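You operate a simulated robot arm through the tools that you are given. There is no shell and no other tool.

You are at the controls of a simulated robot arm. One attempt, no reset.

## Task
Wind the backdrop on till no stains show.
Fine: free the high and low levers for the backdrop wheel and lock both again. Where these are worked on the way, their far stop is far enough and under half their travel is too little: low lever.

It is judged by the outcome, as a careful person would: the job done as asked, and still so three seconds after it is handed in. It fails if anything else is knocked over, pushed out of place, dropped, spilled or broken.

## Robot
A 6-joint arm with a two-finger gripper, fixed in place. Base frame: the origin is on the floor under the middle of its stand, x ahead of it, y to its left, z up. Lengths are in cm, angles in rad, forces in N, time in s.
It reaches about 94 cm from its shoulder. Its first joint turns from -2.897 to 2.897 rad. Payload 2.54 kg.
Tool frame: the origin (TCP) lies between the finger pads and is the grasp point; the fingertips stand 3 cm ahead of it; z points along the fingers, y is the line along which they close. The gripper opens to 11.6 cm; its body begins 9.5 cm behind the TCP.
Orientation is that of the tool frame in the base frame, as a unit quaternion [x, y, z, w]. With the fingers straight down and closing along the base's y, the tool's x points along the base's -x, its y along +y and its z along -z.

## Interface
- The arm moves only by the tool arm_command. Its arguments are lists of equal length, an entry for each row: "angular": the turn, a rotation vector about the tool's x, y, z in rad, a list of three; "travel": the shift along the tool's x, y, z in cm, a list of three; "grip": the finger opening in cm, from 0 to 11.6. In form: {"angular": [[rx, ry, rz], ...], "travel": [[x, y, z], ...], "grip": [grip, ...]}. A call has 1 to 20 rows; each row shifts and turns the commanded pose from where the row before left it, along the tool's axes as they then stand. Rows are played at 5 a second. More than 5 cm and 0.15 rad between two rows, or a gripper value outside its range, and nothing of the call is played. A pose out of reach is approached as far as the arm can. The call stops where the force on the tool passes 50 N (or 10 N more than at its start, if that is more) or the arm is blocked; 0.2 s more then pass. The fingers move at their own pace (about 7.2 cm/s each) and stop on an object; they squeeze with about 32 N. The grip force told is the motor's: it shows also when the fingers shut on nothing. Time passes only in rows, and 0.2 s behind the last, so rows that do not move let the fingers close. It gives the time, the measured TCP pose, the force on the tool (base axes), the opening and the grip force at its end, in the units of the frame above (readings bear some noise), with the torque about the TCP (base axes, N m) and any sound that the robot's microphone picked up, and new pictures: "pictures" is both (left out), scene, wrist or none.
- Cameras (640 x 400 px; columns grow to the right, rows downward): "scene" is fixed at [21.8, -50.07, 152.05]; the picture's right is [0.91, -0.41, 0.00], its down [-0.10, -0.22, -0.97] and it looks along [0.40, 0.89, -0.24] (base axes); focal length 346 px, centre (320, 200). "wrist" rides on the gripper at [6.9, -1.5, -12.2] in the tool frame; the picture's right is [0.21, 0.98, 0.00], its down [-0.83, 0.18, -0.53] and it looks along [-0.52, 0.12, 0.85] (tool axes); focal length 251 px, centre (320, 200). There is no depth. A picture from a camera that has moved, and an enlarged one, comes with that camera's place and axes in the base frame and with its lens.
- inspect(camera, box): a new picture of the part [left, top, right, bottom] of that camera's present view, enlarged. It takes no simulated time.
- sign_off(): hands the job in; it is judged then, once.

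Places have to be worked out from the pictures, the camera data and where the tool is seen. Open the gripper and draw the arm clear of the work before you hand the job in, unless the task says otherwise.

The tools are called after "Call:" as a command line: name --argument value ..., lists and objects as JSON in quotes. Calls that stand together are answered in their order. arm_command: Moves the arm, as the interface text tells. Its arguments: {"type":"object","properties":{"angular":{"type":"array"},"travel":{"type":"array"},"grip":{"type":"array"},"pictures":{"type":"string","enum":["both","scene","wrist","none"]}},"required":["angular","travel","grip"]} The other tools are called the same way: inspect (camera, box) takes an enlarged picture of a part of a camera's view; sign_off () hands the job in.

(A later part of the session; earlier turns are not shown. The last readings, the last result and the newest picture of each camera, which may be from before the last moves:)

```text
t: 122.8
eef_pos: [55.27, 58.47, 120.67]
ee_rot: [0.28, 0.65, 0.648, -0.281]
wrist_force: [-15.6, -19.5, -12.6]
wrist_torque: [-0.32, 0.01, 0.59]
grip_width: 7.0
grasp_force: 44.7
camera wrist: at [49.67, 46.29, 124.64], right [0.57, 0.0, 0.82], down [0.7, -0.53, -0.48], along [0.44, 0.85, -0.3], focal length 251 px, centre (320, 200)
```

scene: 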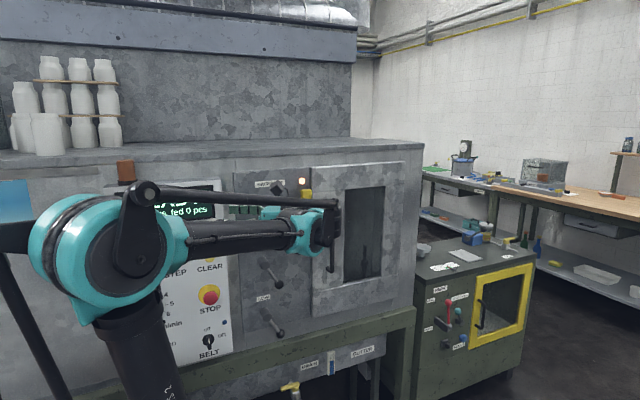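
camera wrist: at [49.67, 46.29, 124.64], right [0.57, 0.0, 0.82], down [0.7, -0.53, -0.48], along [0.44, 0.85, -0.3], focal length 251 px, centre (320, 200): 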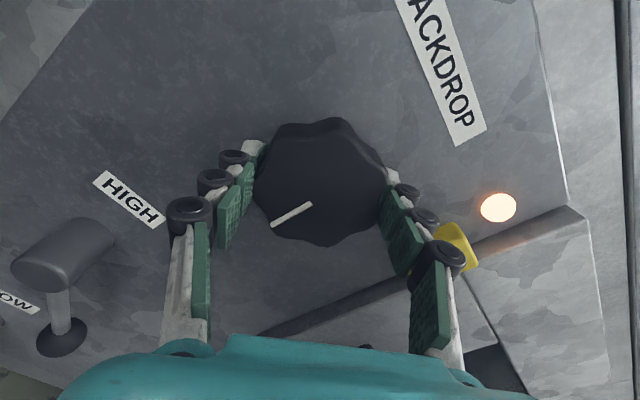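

The wheel is at about 3.05 rad (half a turn from the start). I release, back out and go to the viewpoint where the backdrop is visible.

Call:
arm_command --angular '[[0, 0, 0], [0, 0, 0], [0, 0, 0], [0, 0, 0], [0, 0, 0], [0, 0, 0], [0, 0, 0.1268], [0, 0, 0.1268], [0, 0, 0.1268], [0, 0, 0.1268], [0, 0, 0.1268], [0, 0, 0.1268], [0, 0, 0], [0, 0, 0], [0, 0, 0], [0, 0, 0], [0, 0, 0], [0, 0, 0]]' --travel '[[0, 0, 0], [0, 0, 0], [0, 0, 0], [0, 0, -4], [0, 0, -4], [0, 0, -4], [0, 0, 0], [0, 0, 0], [0, 0, 0], [0, 0, 0], [0, 0, 0], [0, 0, 0], [1.33, -3.5, -2.58], [1.33, -3.5, -2.58], [1.33, -3.5, -2.58], [1.33, -3.5, -2.58], [1.33, -3.5, -2.58], [1.33, -3.5, -2.58]]' --grip '[8, 10, 10, 10, 10, 10, 10, 10, 10, 10, 10, 10, 10, 10, 10, 10, 10, 10]' --pictures "none"

Call:
arm_command --angular '[[0.14, 0, 0], [0.14, 0, 0], [0.14, 0, 0], [0.14, 0, 0], [0.14, 0, 0], [0.14, 0, 0], [0.14, 0, 0], [0, 0, 0]]' --travel '[[0, 0, 0], [0, 0, 0], [0, 0, 0], [0, 0, 0], [0, 0, 0], [0, 0, 0], [0, 0, 0], [0, 0, 0]]' --grip '[11.6, 11.6, 11.6, 11.6, 11.6, 11.6, 11.6, 11.6]' --pictures "wrist"

Call:
inspect --camera "wrist" --box '[225, 10, 315, 150]'

Call:
inspect --camera "wrist" --box '[235, 15, 305, 85]'

```text
t: 126.6
eef_pos: [34.54, 30.85, 128.71]
ee_rot: [-0.501, -0.5, -0.497, 0.502]
wrist_force: [0.7, 0.3, 0.1]
wrist_torque: [0.01, 0.01, 0.0]
grip_width: 9.99
grasp_force: 0.1
```

```text
t: 128.4
eef_pos: [34.55, 31.03, 128.68]
ee_rot: [-0.207, -0.675, -0.203, 0.679]
wrist_force: [-0.1, 0.3, -0.2]
wrist_torque: [0.03, -0.02, 0.04]
grip_width: 11.6
grasp_force: 0.0
camera wrist: at [43.99, 23.01, 135.64], right [0.54, 0.81, 0.21], down [0.54, -0.15, -0.83], along [-0.64, 0.56, -0.52], focal length 251 px, centre (320, 200)
```

wrist: 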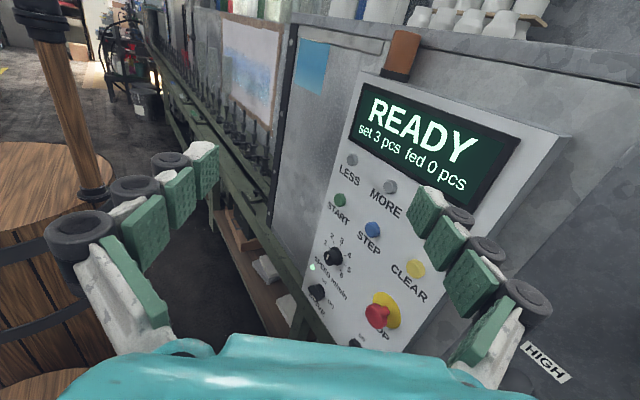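

```text
2.86 times, centred on (270, 80) of wrist
camera zoom: at [43.99, 23.01, 135.64], right [0.54, 0.81, 0.21], down [0.54, -0.15, -0.83], along [-0.64, 0.56, -0.52], focal length 718 px, centre (463, 543)
```

zoom: 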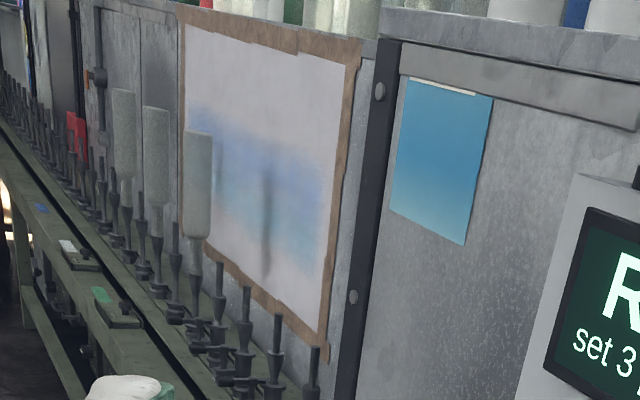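

```text
5.71 times, centred on (270, 50) of wrist
camera zoom: at [43.99, 23.01, 135.64], right [0.54, 0.81, 0.21], down [0.54, -0.15, -0.83], along [-0.64, 0.56, -0.52], focal length 1437 px, centre (606, 1057)
```

zoom: 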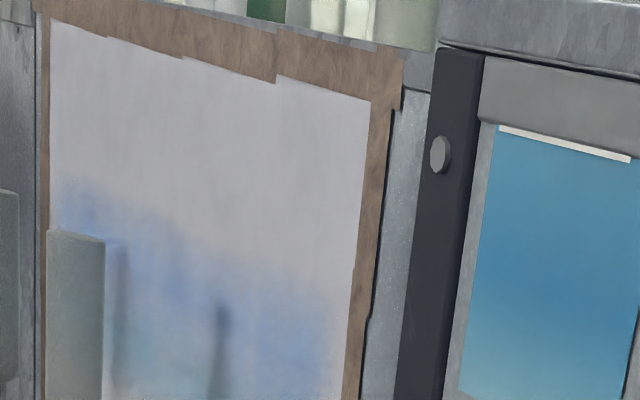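

Now it's clear: turning clockwise moved the blue stain down by roughly a fifth of the sheet per half turn, with clean sheet coming from the top. So clockwise is "winding on"; roughly 11 rad more are needed. I return to the knob, rolled to φ≈-2.33.

Call:
arm_command --angular '[[-0.14, 0, 0], [-0.14, 0, 0], [-0.14, 0, 0], [-0.14, 0, 0], [-0.14, 0, 0], [-0.14, 0, 0], [-0.14, 0, 0], [0, 0, 0], [0, 0, 0], [0, 0, 0], [0, 0, 0], [0, 0, 0], [0, 0, 0], [0, 0, -0.1444], [0, 0, -0.1444], [0, 0, -0.1444], [0, 0, -0.1444], [0, 0, -0.1444], [0, 0, -0.1444], [0, 0, -0.1444]]' --travel '[[0, 0, 0], [0, 0, 0], [0, 0, 0], [0, 0, 0], [0, 0, 0], [0, 0, 0], [0, 0, 0], [-1.37, 3.48, 2.55], [-1.37, 3.48, 2.55], [-1.37, 3.48, 2.55], [-1.37, 3.48, 2.55], [-1.37, 3.48, 2.55], [-1.37, 3.48, 2.55], [0, 0, 0], [0, 0, 0], [0, 0, 0], [0, 0, 0], [0, 0, 0], [0, 0, 0], [0, 0, 0]]' --grip '[10, 10, 10, 10, 10, 10, 10, 10, 10, 10, 10, 10, 10, 10, 10, 10, 10, 10, 10, 10]' --pictures "none"

Call:
arm_command --angular '[[0, 0, -0.1444], [0, 0, -0.1444], [0, 0, -0.1444], [0, 0, -0.1444], [0, 0, -0.1444], [0, 0, -0.1444], [0, 0, -0.1444], [0, 0, -0.1444], [0, 0, -0.1444], [0, 0, -0.1444], [0, 0, -0.1444], [0, 0, -0.1444], [0, 0, -0.1444], [0, 0, -0.1444], [0, 0, -0.1444], [0, 0, -0.1444], [0, 0, -0.1444], [0, 0, -0.1444], [0, 0, -0.1444], [0, 0, -0.1444]]' --travel '[[0, 0, 0], [0, 0, 0], [0, 0, 0], [0, 0, 0], [0, 0, 0], [0, 0, 0], [0, 0, 0], [0, 0, 0], [0, 0, 0], [0, 0, 0], [0, 0, 0], [0, 0, 0], [0, 0, 0], [0, 0, 0], [0, 0, 0], [0, 0, 0], [0, 0, 0], [0, 0, 0], [0, 0, 0], [0, 0, 0]]' --grip '[10, 10, 10, 10, 10, 10, 10, 10, 10, 10, 10, 10, 10, 10, 10, 10, 10, 10, 10, 10]' --pictures "wrist"

```text
t: 132.6
eef_pos: [55.5, 46.32, 120.45]
ee_rot: [0.196, 0.68, 0.678, -0.198]
wrist_force: [0.0, -0.8, 0.1]
wrist_torque: [-0.04, -0.01, 0.0]
grip_width: 10.01
grasp_force: 0.0
```

```text
t: 136.8
eef_pos: [55.38, 46.38, 120.29]
ee_rot: [0.65, -0.28, -0.282, -0.647]
wrist_force: [0.8, 0.3, 1.3]
wrist_torque: [0.0, 0.02, 0.04]
grip_width: 9.98
grasp_force: 0.1
camera wrist: at [61.29, 34.19, 116.4], right [-0.57, 0.0, -0.82], down [-0.69, -0.53, 0.48], along [-0.44, 0.85, 0.3], focal length 251 px, centre (320, 200)
```

wrist: 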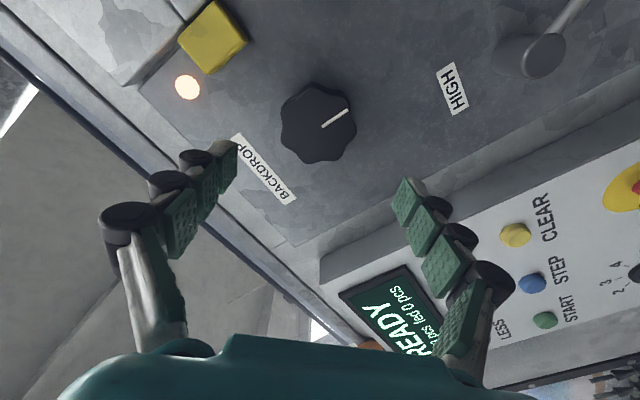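

Aligned. Advance and grip.

Call:
arm_command --angular '[[0, 0, 0], [0, 0, 0], [0, 0, 0], [0, 0, 0], [0, 0, 0], [0, 0, 0], [0, 0, 0], [0, 0, 0]]' --travel '[[-0.1, -0.15, 4], [0, 0, 4], [0, 0, 4], [0, 0, 0], [0, 0, 0], [0, 0, 0], [0, 0, 0], [0, 0, 0]]' --grip '[10, 10, 10, 10, 8, 6.5, 5, 5]' --pictures "none"

Call:
arm_command --angular '[[0, 0, 0.13], [0, 0, 0.13], [0, 0, 0.13], [0, 0, 0.13], [0, 0, 0.13], [0, 0, 0.13], [0, 0, 0]]' --travel '[[0, 0, 0], [0, 0, 0], [0, 0, 0], [0, 0, 0], [0, 0, 0], [0, 0, 0], [0, 0, 0]]' --grip '[5, 5, 5, 5, 5, 5, 5]' --pictures "none"

```text
t: 138.6
eef_pos: [55.53, 58.33, 120.47]
ee_rot: [0.649, -0.283, -0.282, -0.647]
wrist_force: [15.9, 2.4, 18.2]
wrist_torque: [0.44, -0.01, -0.61]
grip_width: 7.0
grasp_force: 44.9
```

```text
t: 140.2
eef_pos: [55.54, 58.28, 120.53]
ee_rot: [-0.493, 0.508, 0.509, 0.49]
wrist_force: [26.9, 14.1, 34.4]
wrist_torque: [0.6, -0.01, -0.04]
grip_width: 7.01
grasp_force: 44.9
```

The side force is near 46 N; I relax it before continuing.

Call:
arm_command --angular '[[0, 0, 0], [0, 0, 0]]' --travel '[[-0.14, -0.1, 0.05], [0, 0, 0]]' --grip '[5, 5]' --pictures "none"

Call:
arm_command --angular '[[0, 0, 0.13], [0, 0, 0.13], [0, 0, 0.13], [0, 0, 0.13], [0, 0, 0.13], [0, 0, 0.13], [0, 0, 0]]' --travel '[[0, 0, 0], [0, 0, 0], [0, 0, 0], [0, 0, 0], [0, 0, 0], [0, 0, 0], [0, 0, 0]]' --grip '[5, 5, 5, 5, 5, 5, 5]' --pictures "none"

```text
t: 140.8
eef_pos: [55.44, 58.36, 120.58]
ee_rot: [-0.495, 0.508, 0.507, 0.491]
wrist_force: [13.2, -6.8, -7.4]
wrist_torque: [-0.07, 0.0, -0.81]
grip_width: 7.01
grasp_force: 44.8
```

```text
t: 142.4
eef_pos: [55.49, 58.27, 120.57]
ee_rot: [-0.264, 0.658, 0.656, 0.26]
wrist_force: [-4.7, -25.5, -38.0]
wrist_torque: [-1.17, 0.02, -0.2]
grip_width: 7.05
grasp_force: 45.2
```

I relax again (down and slightly back) and continue.

Call:
arm_command --angular '[[0, 0, 0], [0, 0, 0.13], [0, 0, 0.13], [0, 0, 0.13], [0, 0, 0.13], [0, 0, 0.13], [0, 0, 0]]' --travel '[[0.1, -0.09, -0.08], [0, 0, 0], [0, 0, 0], [0, 0, 0], [0, 0, 0], [0, 0, 0], [0, 0, 0]]' --grip '[5, 5, 5, 5, 5, 5, 5]' --pictures "none"

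Call:
arm_command --angular '[[0, 0, 0.13], [0, 0, 0.13], [0, 0, 0.13], [0, 0, 0.13], [0, 0, 0]]' --travel '[[0, 0, 0], [0, 0, 0], [0, 0, 0], [0, 0, 0], [0, 0, 0]]' --grip '[5, 5, 5, 5, 5]' --pictures "wrist"

```text
t: 144.0
eef_pos: [55.57, 58.35, 120.58]
ee_rot: [-0.039, 0.706, 0.706, 0.037]
wrist_force: [9.0, 7.2, 15.1]
wrist_torque: [0.56, 0.02, 0.08]
grip_width: 6.98
grasp_force: 45.3
```

```text
t: 145.2
eef_pos: [55.53, 58.28, 120.5]
ee_rot: [0.145, 0.693, 0.691, -0.145]
wrist_force: [11.4, 12.9, 16.0]
wrist_torque: [0.44, 0.02, -0.21]
grip_width: 6.98
grasp_force: 45.0
camera wrist: at [48.67, 46.15, 121.92], right [0.19, 0.0, 0.98], down [0.83, -0.53, -0.16], along [0.52, 0.85, -0.11], focal length 251 px, centre (320, 200)
```

wrist: 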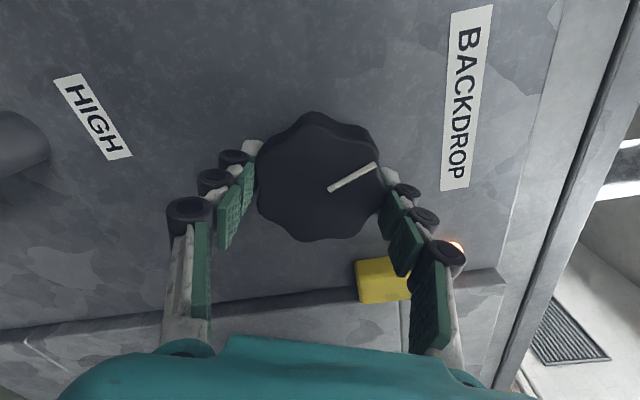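

Progress is fine (φ≈0.41, forces ~20 N). I continue clockwise.

Call:
arm_command --angular '[[0, 0, 0], [0, 0, 0.13], [0, 0, 0.13], [0, 0, 0.13], [0, 0, 0.13], [0, 0, 0.13], [0, 0, 0.13], [0, 0, 0]]' --travel '[[0.01, 0.06, 0.04], [0, 0, 0], [0, 0, 0], [0, 0, 0], [0, 0, 0], [0, 0, 0], [0, 0, 0], [0, 0, 0]]' --grip '[5, 5, 5, 5, 5, 5, 5, 5]' --pictures "none"

Call:
arm_command --angular '[[0, 0, 0.13], [0, 0, 0.13], [0, 0, 0.13], [0, 0, 0.13], [0, 0, 0]]' --travel '[[0, 0, 0], [0, 0, 0], [0, 0, 0], [0, 0, 0], [0, 0, 0]]' --grip '[5, 5, 5, 5, 5]' --pictures "none"

```text
t: 147.0
eef_pos: [55.46, 58.42, 120.48]
ee_rot: [0.397, 0.587, 0.583, -0.397]
wrist_force: [-2.3, -14.3, -29.5]
wrist_torque: [-0.68, -0.01, 0.16]
grip_width: 7.0
grasp_force: 44.5
```

```text
t: 148.2
eef_pos: [55.42, 58.38, 120.44]
ee_rot: [-0.534, -0.465, -0.462, 0.534]
wrist_force: [-9.4, -18.4, -33.5]
wrist_torque: [-0.62, 0.01, 0.49]
grip_width: 7.0
grasp_force: 44.8
```

φ≈1.71 now. Relax and carry on to about 2.9.

Call:
arm_command --angular '[[0, 0, 0], [0, 0, 0.13], [0, 0, 0.13], [0, 0, 0.13], [0, 0, 0.13], [0, 0, 0]]' --travel '[[-0.12, -0.02, -0.07], [0, 0, 0], [0, 0, 0], [0, 0, 0], [0, 0, 0], [0, 0, 0]]' --grip '[5, 5, 5, 5, 5, 5]' --pictures "none"

Call:
arm_command --angular '[[0, 0, 0.13], [0, 0, 0.13], [0, 0, 0.13], [0, 0, 0.13], [0, 0, 0]]' --travel '[[0, 0, 0], [0, 0, 0], [0, 0, 0], [0, 0, 0], [0, 0, 0]]' --grip '[5, 5, 5, 5, 5]' --pictures "wrist"

```text
t: 149.6
eef_pos: [55.52, 58.28, 120.47]
ee_rot: [0.635, 0.312, 0.309, -0.635]
wrist_force: [-1.1, 14.5, 15.9]
wrist_torque: [0.34, 0.01, 0.35]
grip_width: 7.01
grasp_force: 44.5
```

```text
t: 150.8
eef_pos: [55.41, 58.34, 120.44]
ee_rot: [0.695, 0.137, 0.135, -0.693]
wrist_force: [9.7, 25.4, 39.0]
wrist_torque: [0.42, 0.01, -0.22]
grip_width: 6.99
grasp_force: 44.9
camera wrist: at [61.36, 46.18, 124.57], right [0.57, 0.0, -0.82], down [-0.69, -0.54, -0.48], along [-0.44, 0.84, -0.31], focal length 251 px, centre (320, 200)
```

wrist: 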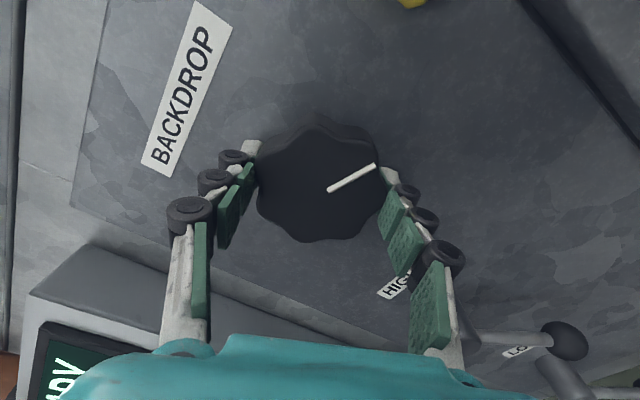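

Wheel at about 8.1 rad. I release and check the backdrop from the viewpoint again.

Call:
arm_command --angular '[[0, 0, 0], [0, 0, 0], [0, 0, 0], [0, 0, 0], [0, 0, 0], [0, 0, 0], [0, 0, -0.148], [0, 0, -0.148], [0, 0, -0.148], [0, 0, -0.148], [0, 0, -0.148], [0, 0, -0.148], [0, 0, -0.148], [0, 0, -0.148], [0, 0, 0], [0, 0, 0], [0, 0, 0], [0, 0, 0], [0, 0, 0], [0, 0, 0]]' --travel '[[0, 0, 0], [0, 0, 0], [0, 0, 0], [0, 0, -4], [0, 0, -4], [0, 0, -4], [0, 0, 0], [0, 0, 0], [0, 0, 0], [0, 0, 0], [0, 0, 0], [0, 0, 0], [0, 0, 0], [0, 0, 0], [1.33, -3.5, -2.58], [1.33, -3.5, -2.58], [1.33, -3.5, -2.58], [1.33, -3.5, -2.58], [1.33, -3.5, -2.58], [1.33, -3.5, -2.58]]' --grip '[8, 10, 10, 10, 10, 10, 10, 10, 10, 10, 10, 10, 10, 10, 10, 10, 10, 10, 10, 10]' --pictures "none"

Call:
arm_command --angular '[[0.14, 0, 0], [0.14, 0, 0], [0.14, 0, 0], [0.14, 0, 0], [0.14, 0, 0], [0.14, 0, 0], [0.14, 0, 0], [0, 0, 0]]' --travel '[[0, 0, 0], [0, 0, 0], [0, 0, 0], [0, 0, 0], [0, 0, 0], [0, 0, 0], [0, 0, 0], [0, 0, 0]]' --grip '[11.6, 11.6, 11.6, 11.6, 11.6, 11.6, 11.6, 11.6]' --pictures "wrist"

Call:
inspect --camera "wrist" --box '[215, 10, 285, 130]'

```text
t: 155.0
eef_pos: [34.58, 30.78, 128.39]
ee_rot: [0.498, 0.504, 0.499, -0.499]
wrist_force: [0.3, 0.0, 0.0]
wrist_torque: [0.0, 0.0, 0.03]
grip_width: 10.01
grasp_force: 0.0
```

```text
t: 156.8
eef_pos: [34.46, 30.73, 128.31]
ee_rot: [0.206, 0.679, 0.204, -0.675]
wrist_force: [0.0, -0.5, -0.6]
wrist_torque: [0.02, 0.01, 0.01]
grip_width: 11.61
grasp_force: 0.0
camera wrist: at [43.85, 22.79, 135.38], right [0.54, 0.81, 0.21], down [0.55, -0.15, -0.82], along [-0.64, 0.56, -0.53], focal length 251 px, centre (320, 200)
```

wrist: 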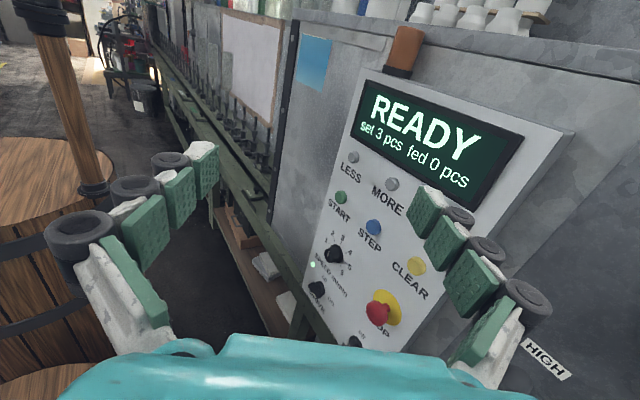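

```text
3.33 times, centred on (250, 70) of wrist
camera zoom: at [43.85, 22.79, 135.38], right [0.54, 0.81, 0.21], down [0.55, -0.15, -0.82], along [-0.64, 0.56, -0.53], focal length 838 px, centre (553, 633)
```

zoom: 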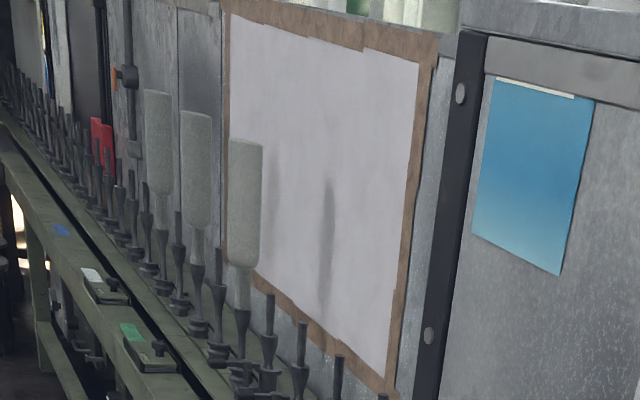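

The blue cloud is gone from the sheet; only two soft vertical shadows (bottles') remain. I inspect closely, especially the bottom edge and corners.

Call:
inspect --camera "wrist" --box '[215, 10, 285, 60]'

Call:
inspect --camera "wrist" --box '[215, 50, 285, 100]'

Call:
inspect --camera "wrist" --box '[220, 85, 280, 130]'

Call:
inspect --camera "wrist" --box '[230, 75, 260, 100]'

```text
8.00 times, centred on (250, 35) of wrist
camera zoom: at [43.85, 22.79, 135.38], right [0.54, 0.81, 0.21], down [0.55, -0.15, -0.82], along [-0.64, 0.56, -0.53], focal length 2012 px, centre (880, 1520)
```

zoom: 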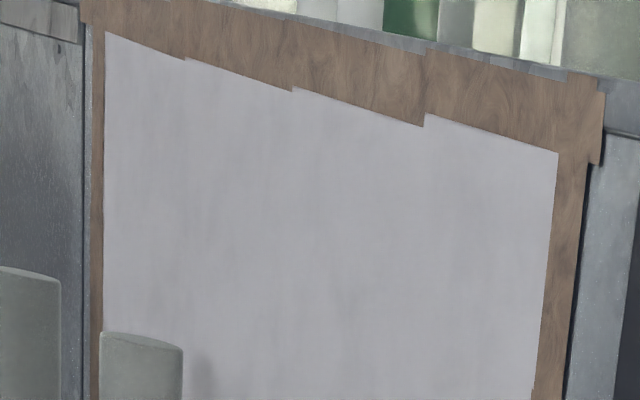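

```text
8.00 times, centred on (250, 75) of wrist
camera zoom: at [43.85, 22.79, 135.38], right [0.54, 0.81, 0.21], down [0.55, -0.15, -0.82], along [-0.64, 0.56, -0.53], focal length 2012 px, centre (880, 1200)
```

zoom: 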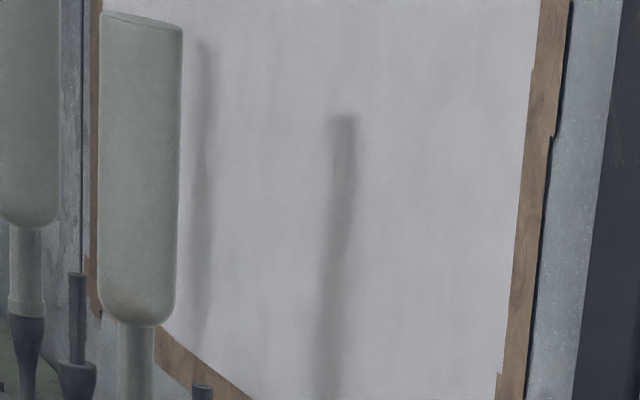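

```text
8.89 times, centred on (250, 108) of wrist
camera zoom: at [43.85, 22.79, 135.38], right [0.54, 0.81, 0.21], down [0.55, -0.15, -0.82], along [-0.64, 0.56, -0.53], focal length 2235 px, centre (942, 1022)
```

zoom: 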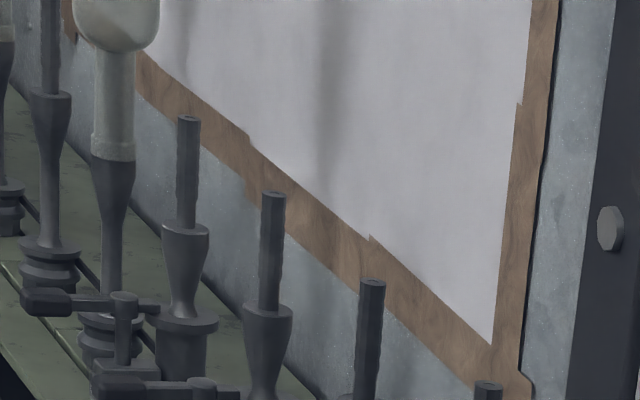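

```text
16.00 times, centred on (245, 88) of wrist
camera zoom: at [43.85, 22.79, 135.38], right [0.54, 0.81, 0.21], down [0.55, -0.15, -0.82], along [-0.64, 0.56, -0.53], focal length 4023 px, centre (1520, 2000)
```

zoom: 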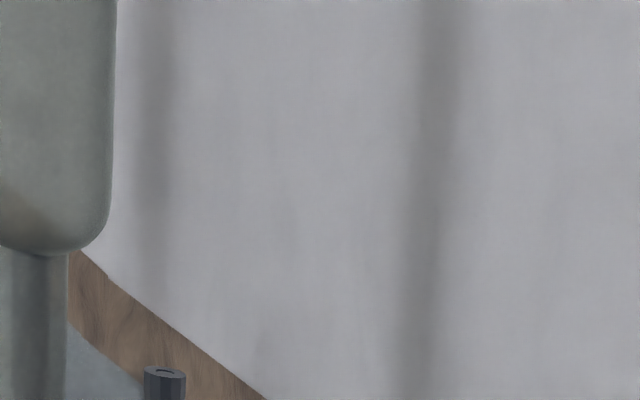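

The sheet is completely clean: the two soft grey bars are shadows of the bottles that stayed put while the stain moved. Winding is done. Now I lock the levers: first go to a standoff in front of the high lever with the roll matched to its angle.

Call:
arm_command --angular '[[-0.14, 0, 0], [-0.14, 0, 0], [-0.14, 0, 0], [-0.14, 0, 0], [-0.14, 0, 0], [-0.14, 0, 0], [-0.14, 0, 0], [0, 0, 0], [0, 0, 0], [0, 0, 0], [0, 0, 0], [0, 0, 0], [0, 0, 0], [0, 0, 0], [0, 0, 0], [0, 0, 0], [0, 0, -0.1275], [0, 0, -0.1275], [0, 0, -0.1275], [0, 0, -0.1275]]' --travel '[[0, 0, 0], [0, 0, 0], [0, 0, 0], [0, 0, 0], [0, 0, 0], [0, 0, 0], [0, 0, 0], [-3.61, 2.11, 1.59], [-3.61, 2.11, 1.59], [-3.61, 2.11, 1.59], [-3.61, 2.11, 1.59], [-3.61, 2.11, 1.59], [-3.61, 2.11, 1.59], [-3.61, 2.11, 1.59], [-3.61, 2.11, 1.59], [-3.61, 2.11, 1.59], [0, 0, 0], [0, 0, 0], [0, 0, 0], [0, 0, 0]]' --grip '[5, 5, 5, 5, 5, 5, 5, 5, 5, 5, 5, 5, 5, 5, 5, 5, 5, 5, 5, 5]'

```text
t: 161.0
eef_pos: [53.55, 45.02, 95.94]
ee_rot: [0.355, 0.612, 0.61, -0.356]
wrist_force: [0.0, 0.4, 0.0]
wrist_torque: [-0.05, -0.02, -0.04]
grip_width: 5.01
grasp_force: 0.1
camera wrist: at [48.9, 32.86, 101.3], right [0.74, 0.0, 0.67], down [0.57, -0.53, -0.63], along [0.35, 0.85, -0.4], focal length 251 px, centre (320, 200)
```

scene: 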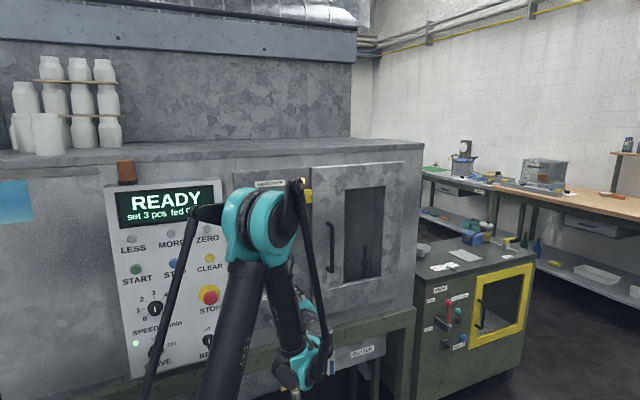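
wrist: 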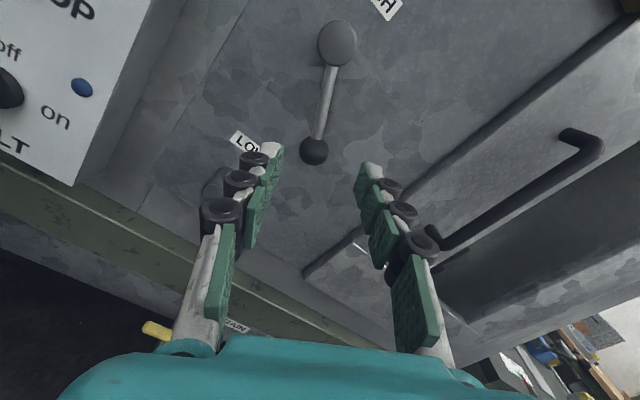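

The ball and bar are centred just as in the first approach. I advance so the fingers straddle the bar and narrow them.

Call:
arm_command --angular '[[0, 0, 0], [0, 0, 0], [0, 0, 0], [0, 0, 0], [0, 0, 0], [0, 0, 0]]' --travel '[[0, 0, 3], [0, 0, 3], [0, 0, 3], [0, 0, 3], [0, 0, 0], [0, 0, 0]]' --grip '[5, 5, 5, 5, 3.2, 3.2]' --pictures "wrist"

```text
t: 162.4
eef_pos: [53.6, 56.95, 95.85]
ee_rot: [0.355, 0.613, 0.609, -0.357]
wrist_force: [-0.1, -0.3, 0.7]
wrist_torque: [0.0, 0.0, 0.01]
grip_width: 3.21
grasp_force: 0.1
camera wrist: at [48.84, 44.81, 101.24], right [0.74, 0.0, 0.67], down [0.57, -0.53, -0.63], along [0.35, 0.85, -0.4], focal length 251 px, centre (320, 200)
```

wrist: 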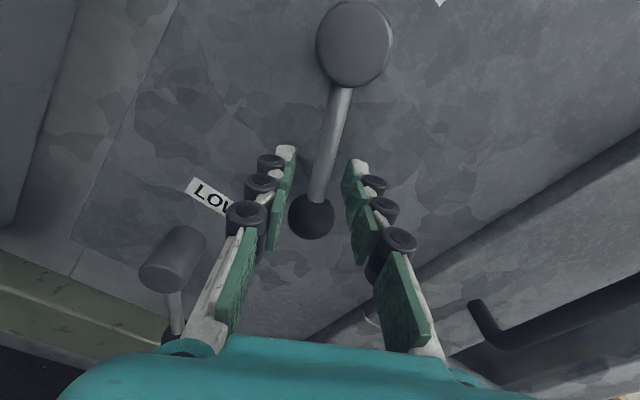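

The bar is between the fingers. I sweep the high lever back up along its arc, half-way first.

Call:
arm_command --angular '[[0, 0, 0], [0, 0, -0.1], [0, 0, -0.1], [0, 0, -0.1], [0, 0, -0.1], [0, 0, -0.1], [0, 0, 0]]' --travel '[[0, 0.9, 0], [0.136, 0.714, 0], [0.136, 0.714, 0], [0.136, 0.714, 0], [0.136, 0.714, 0], [0.136, 0.714, 0], [0, 0, 0]]' --grip '[3.2, 3.2, 3.2, 3.2, 3.2, 3.2, 3.2]' --pictures "wrist"

```text
t: 164.0
eef_pos: [56.61, 56.99, 99.05]
ee_rot: [0.193, 0.681, 0.679, -0.195]
wrist_force: [-0.7, 0.4, -0.7]
wrist_torque: [-0.01, 0.02, 0.03]
grip_width: 3.31
grasp_force: 0.9
camera wrist: at [50.0, 44.86, 101.58], right [0.33, 0.0, 0.94], down [0.8, -0.53, -0.28], along [0.5, 0.85, -0.18], focal length 251 px, centre (320, 200)
```

wrist: 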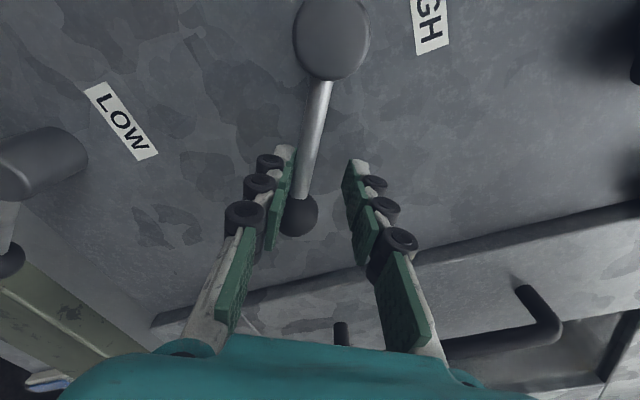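

The lever follows. I continue up to horizontal and gently against its stop.

Call:
arm_command --angular '[[0, 0, -0.1], [0, 0, -0.1], [0, 0, -0.1], [0, 0, -0.1], [0, 0, -0.1], [0, 0, 0]]' --travel '[[0.136, 0.714, 0], [0.136, 0.714, 0], [0.136, 0.714, 0], [0.136, 0.714, 0], [0.136, 0.714, 0], [0, 0, 0]]' --grip '[3.2, 3.2, 3.2, 3.2, 3.2, 3.2]' --pictures "wrist"

```text
t: 165.4
eef_pos: [57.05, 57.04, 102.66]
ee_rot: [0.018, 0.708, 0.706, -0.022]
wrist_force: [0.6, -0.2, -1.5]
wrist_torque: [-0.02, 0.01, -0.01]
grip_width: 3.32
grasp_force: 0.3
camera wrist: at [50.23, 44.85, 101.61], right [-0.16, 0.0, 0.99], down [0.84, -0.53, 0.14], along [0.52, 0.85, 0.08], focal length 251 px, centre (320, 200)
```

wrist: 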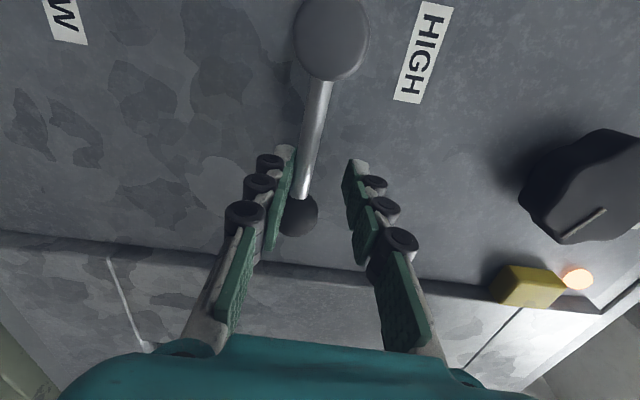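

The lever is within about 3° of horizontal (ball at z≈101.6, originally ≈102.3). I nudge it up in small steps to feel the stop.

Call:
arm_command --angular '[[0, 0, -0.03], [0, 0, -0.03], [0, 0, 0]]' --travel '[[0.04, 0.22, 0], [0.04, 0.22, 0], [0, 0, 0]]' --grip '[3.2, 3.2, 3.2]' --pictures "wrist"

```text
t: 166.2
eef_pos: [57.01, 57.12, 103.11]
ee_rot: [-0.002, 0.709, 0.705, 0.0]
wrist_force: [1.3, 0.1, -1.8]
wrist_torque: [-0.03, 0.03, -0.04]
grip_width: 3.36
grasp_force: 1.5
camera wrist: at [50.22, 44.88, 101.65], right [-0.22, 0.0, 0.98], down [0.83, -0.53, 0.19], along [0.52, 0.85, 0.11], focal length 251 px, centre (320, 200)
```

wrist: 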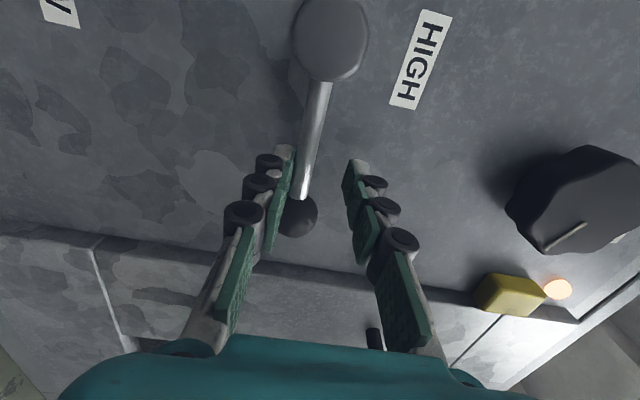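

Ball back at z≈102.2, the original height; force still small. One more gentle nudge to check for the stop.

Call:
arm_command --angular '[[0, 0, 0], [0, 0, 0]]' --travel '[[0, 0.2, 0], [0, 0, 0]]' --grip '[3.2, 3.2]' --pictures "wrist"

```text
t: 166.8
eef_pos: [56.99, 57.07, 103.27]
ee_rot: [-0.003, 0.708, 0.706, 0.0]
wrist_force: [-0.6, -2.3, -7.3]
wrist_torque: [-0.13, 0.05, -0.03]
grip_width: 3.71
grasp_force: 3.6
camera wrist: at [50.22, 44.88, 101.84], right [-0.22, 0.0, 0.98], down [0.83, -0.53, 0.19], along [0.52, 0.85, 0.11], focal length 251 px, centre (320, 200)
```

wrist: 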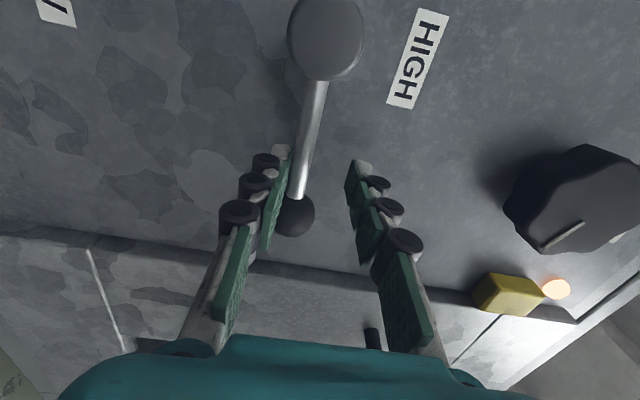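

The force jumped to ~7 N with the finger yielding: the high lever is at its locked stop. I centre off the bar, open and back out straight, then check it stays.

Call:
arm_command --angular '[[0, 0, 0], [0, 0, 0], [0, 0, 0], [0, 0, 0], [0, 0, 0], [0, 0, 0]]' --travel '[[0, -0.5, 0], [0, -0.4, 0], [0, 0, -3], [0, 0, -3], [0, 0, -3], [0, 0, -3]]' --grip '[4, 5, 5, 5, 5, 5]'

```text
t: 168.2
eef_pos: [57.19, 45.0, 102.67]
ee_rot: [-0.002, 0.708, 0.706, 0.0]
wrist_force: [0.5, -0.1, 0.0]
wrist_torque: [0.02, 0.02, 0.05]
grip_width: 5.0
grasp_force: 0.0
camera wrist: at [50.25, 32.88, 101.08], right [-0.22, 0.0, 0.98], down [0.83, -0.53, 0.19], along [0.52, 0.85, 0.11], focal length 251 px, centre (320, 200)
```

scene: 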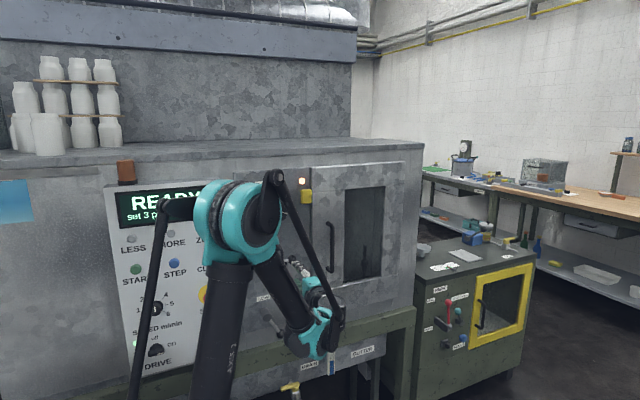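
wrist: 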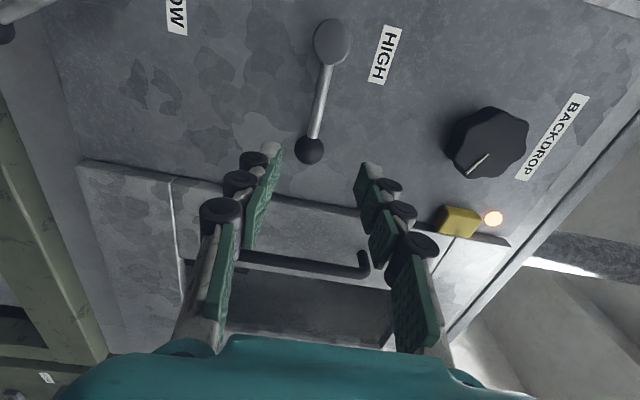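

The high lever holds exactly at its original place. Now the low lever: I retrace the earlier route (yaw 0.5, roll 1.04, then down in front of it).

Call:
arm_command --angular '[[0, 0, 0], [0, 0, 0], [0, 0.125, 0], [0, 0.125, 0], [0, 0.125, 0], [0, 0.125, 0], [0, 0, 0.13], [0, 0, 0.13], [0, 0, 0.13], [0, 0, 0.13], [0, 0, 0.13], [0, 0, 0.13], [0, 0, 0.13], [0, 0, 0.13], [0, 0, 0]]' --travel '[[-0.9, -3.35, 1.33], [-0.9, -3.35, 1.33], [0, 0, 0], [0, 0, 0], [0, 0, 0], [0, 0, 0], [0, 0, 0], [0, 0, 0], [0, 0, 0], [0, 0, 0], [0, 0, 0], [0, 0, 0], [0, 0, 0], [0, 0, 0], [0, 0, 0]]' --grip '[5, 5, 5, 5, 5, 5, 5, 5, 5, 5, 5, 5, 5, 5, 5]' --pictures "none"

Call:
arm_command --angular '[[0, 0, 0], [0, 0, 0], [0, 0, 0], [0, 0, 0], [0, 0, 0], [0, 0, 0]]' --travel '[[-3.45, -2.02, 0], [-3.45, -2.02, 0], [-3.45, -2.02, 1], [-3.45, -2.02, 1.5], [-3.45, -2.02, 1.5], [0, 0, 0]]' --grip '[5, 5, 5, 5, 5, 5]'

```text
t: 171.4
eef_pos: [58.97, 47.7, 95.76]
ee_rot: [0.188, 0.683, 0.506, -0.492]
wrist_force: [0.6, 0.0, -0.2]
wrist_torque: [-0.01, -0.04, 0.0]
grip_width: 4.99
grasp_force: 0.1
```

```text
t: 172.8
eef_pos: [57.2, 51.15, 75.84]
ee_rot: [0.187, 0.684, 0.505, -0.492]
wrist_force: [0.9, 0.3, 0.5]
wrist_torque: [0.04, -0.02, 0.01]
grip_width: 4.99
grasp_force: 0.0
camera wrist: at [58.84, 38.23, 81.03], right [0.64, 0.36, 0.68], down [0.76, -0.19, -0.62], along [-0.09, 0.91, -0.4], focal length 251 px, centre (320, 200)
```

scene: 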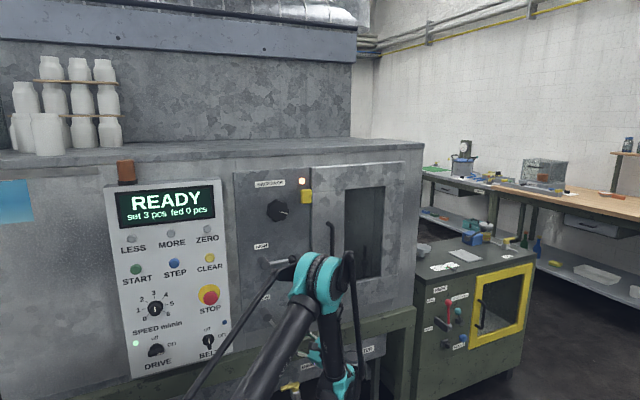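
wrist: 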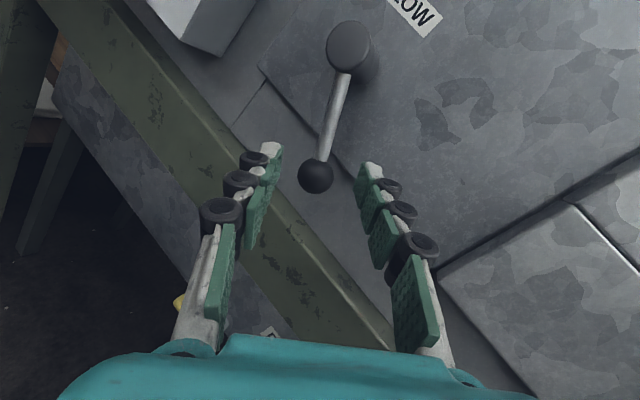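

Same relative view as when I left it. I advance along the finger axis to straddle the low bar and narrow the fingers.

Call:
arm_command --angular '[[0, 0, 0], [0, 0, 0], [0, 0, 0], [0, 0, 0], [0, 0, 0]]' --travel '[[0, 0, 2.2], [0, 0, 2.2], [0, 0, 2.3], [0, 0, 0], [0, 0, 0]]' --grip '[5, 5, 5, 3.4, 3.4]' --pictures "wrist"

```text
t: 174.0
eef_pos: [53.95, 57.07, 75.71]
ee_rot: [0.187, 0.683, 0.506, -0.492]
wrist_force: [0.3, -0.1, 0.0]
wrist_torque: [0.0, -0.01, 0.01]
grip_width: 3.39
grasp_force: 0.1
camera wrist: at [55.6, 44.07, 81.01], right [0.64, 0.36, 0.68], down [0.76, -0.19, -0.62], along [-0.09, 0.91, -0.39], focal length 251 px, centre (320, 200)
```

wrist: 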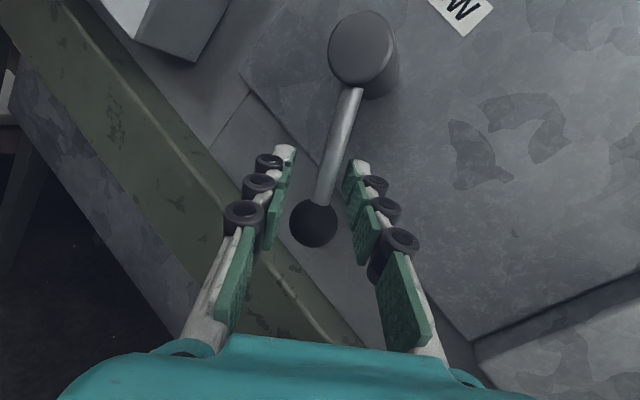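

The bar is in the gap. I sweep the low lever up along its arc, first half.

Call:
arm_command --angular '[[0, 0, 0], [0, 0, -0.1], [0, 0, -0.1], [0, 0, -0.1], [0, 0, -0.1], [0, 0, -0.1], [0, 0, 0]]' --travel '[[0.286, 0.717, -0.259], [0.169, 0.659, -0.263], [0.177, 0.673, -0.24], [0.176, 0.688, -0.216], [0.172, 0.696, -0.187], [0.169, 0.697, -0.153], [0, 0, 0]]' --grip '[3.4, 3.4, 3.4, 3.4, 3.4, 3.4, 3.4]' --pictures "wrist"

```text
t: 175.6
eef_pos: [56.64, 57.11, 79.27]
ee_rot: [0.012, 0.709, 0.612, -0.35]
wrist_force: [-1.0, -0.8, -2.3]
wrist_torque: [-0.08, 0.03, 0.02]
grip_width: 3.55
grasp_force: 0.9
camera wrist: at [56.64, 43.16, 81.61], right [0.27, 0.16, 0.95], down [0.96, -0.08, -0.26], along [0.04, 0.98, -0.17], focal length 251 px, centre (320, 200)
```

wrist: 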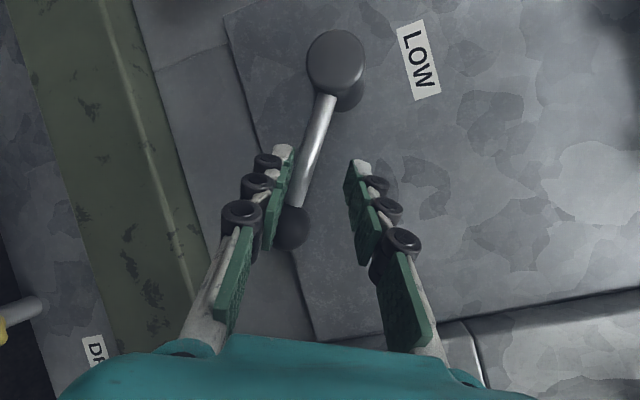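

The low lever follows. I continue up to near horizontal.

Call:
arm_command --angular '[[0, 0, -0.1], [0, 0, -0.1], [0, 0, -0.1], [0, 0, -0.1], [0, 0, -0.1], [0, 0, 0]]' --travel '[[0.166, 0.705, -0.12], [0.156, 0.723, -0.091], [0.152, 0.72, -0.053], [0.15, 0.725, -0.014], [0.128, 0.719, 0.014], [0, 0, 0]]' --grip '[3.4, 3.4, 3.4, 3.4, 3.4, 3.4]' --pictures "wrist"

```text
t: 177.0
eef_pos: [57.1, 57.04, 82.97]
ee_rot: [-0.163, 0.69, 0.68, -0.189]
wrist_force: [1.6, 0.0, -1.4]
wrist_torque: [-0.03, 0.0, -0.03]
grip_width: 3.5
grasp_force: 0.6
camera wrist: at [56.98, 43.06, 81.73], right [-0.16, -0.08, 0.98], down [0.99, -0.07, 0.15], along [0.05, 0.99, 0.09], focal length 251 px, centre (320, 200)
```

wrist: 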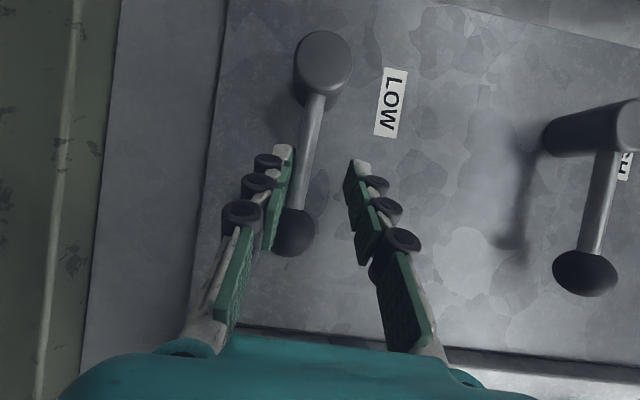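

Ball is at about z≈81.9 (original ≈81.8–82). I nudge up gently to feel the stop.

Call:
arm_command --angular '[[0, 0, -0.03], [0, 0, 0]]' --travel '[[0.03, 0.25, 0], [0, 0, 0]]' --grip '[3.4, 3.4]' --pictures "none"

Call:
arm_command --angular '[[0, 0, 0], [0, 0, 0]]' --travel '[[0, 0.2, 0], [0, 0, 0]]' --grip '[3.4, 3.4]' --pictures "wrist"

```text
t: 177.6
eef_pos: [57.09, 57.12, 83.07]
ee_rot: [-0.173, 0.687, 0.683, -0.178]
wrist_force: [0.4, 0.7, -2.1]
wrist_torque: [-0.05, -0.06, -0.02]
grip_width: 3.55
grasp_force: 1.4
```

```text
t: 178.2
eef_pos: [57.19, 57.06, 83.25]
ee_rot: [-0.173, 0.688, 0.682, -0.178]
wrist_force: [0.7, 2.3, -5.0]
wrist_torque: [-0.07, -0.15, -0.03]
grip_width: 3.72
grasp_force: 2.5
camera wrist: at [57.0, 43.06, 81.92], right [-0.18, -0.1, 0.98], down [0.98, -0.07, 0.18], along [0.05, 0.99, 0.11], focal length 251 px, centre (320, 200)
```

wrist: 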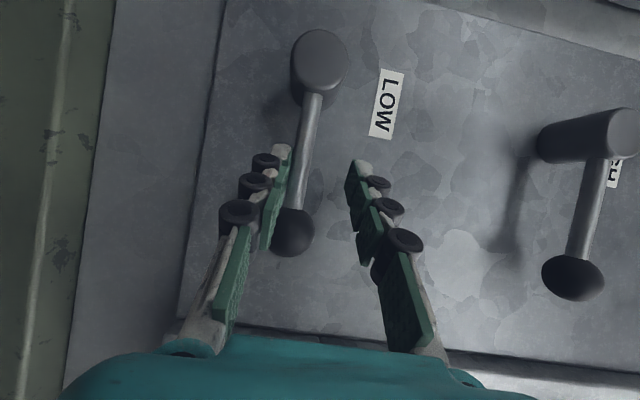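

Force is rising (5 N) as at the other lever's stop; one last small nudge to be sure.

Call:
arm_command --angular '[[0, 0, 0], [0, 0, 0]]' --travel '[[0, 0.2, 0], [0, 0, 0]]' --grip '[3.4, 3.4]' --pictures "none"

Call:
arm_command --angular '[[0, 0, 0], [0, 0, 0], [0, 0, 0], [0, 0, 0], [0, 0, 0], [0, 0, 0], [0, 0, 0]]' --travel '[[0, -0.6, 0], [0, -0.4, 0], [0, 0, -3], [0, 0, -3], [0, 0, -3.5], [0, 0, -3.5], [0, 0, 0]]' --grip '[4.2, 5, 5, 5, 5, 5, 5]'

```text
t: 178.8
eef_pos: [57.15, 57.04, 83.36]
ee_rot: [-0.173, 0.687, 0.683, -0.178]
wrist_force: [0.3, 2.7, -10.5]
wrist_torque: [-0.14, -0.22, -0.06]
grip_width: 4.07
grasp_force: 5.2
```

```text
t: 180.4
eef_pos: [63.36, 45.55, 82.61]
ee_rot: [-0.174, 0.686, 0.683, -0.179]
wrist_force: [0.1, 0.2, 0.0]
wrist_torque: [0.0, -0.01, 0.01]
grip_width: 5.0
grasp_force: 0.1
camera wrist: at [63.27, 31.66, 81.18], right [-0.18, -0.1, 0.98], down [0.98, -0.07, 0.18], along [0.05, 0.99, 0.11], focal length 251 px, centre (320, 200)
```

scene: 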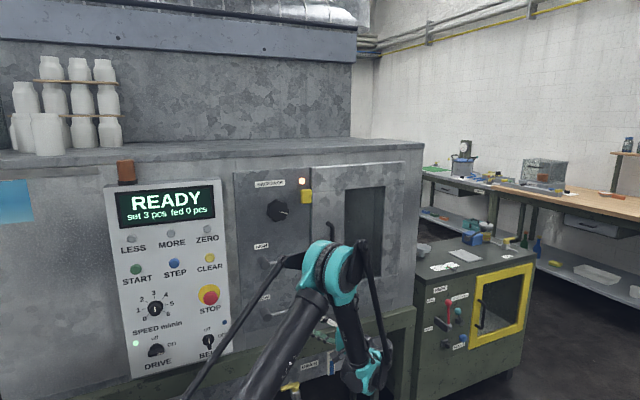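
wrist: 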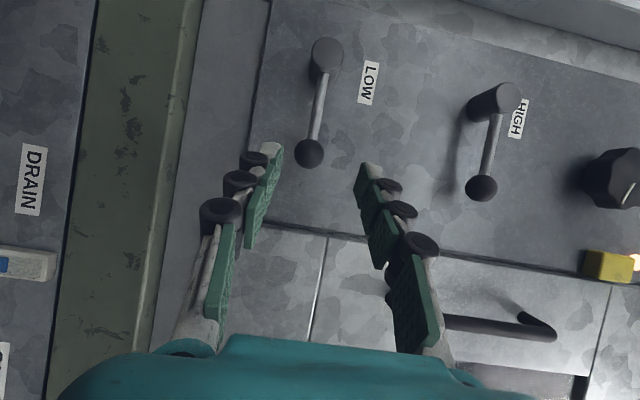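

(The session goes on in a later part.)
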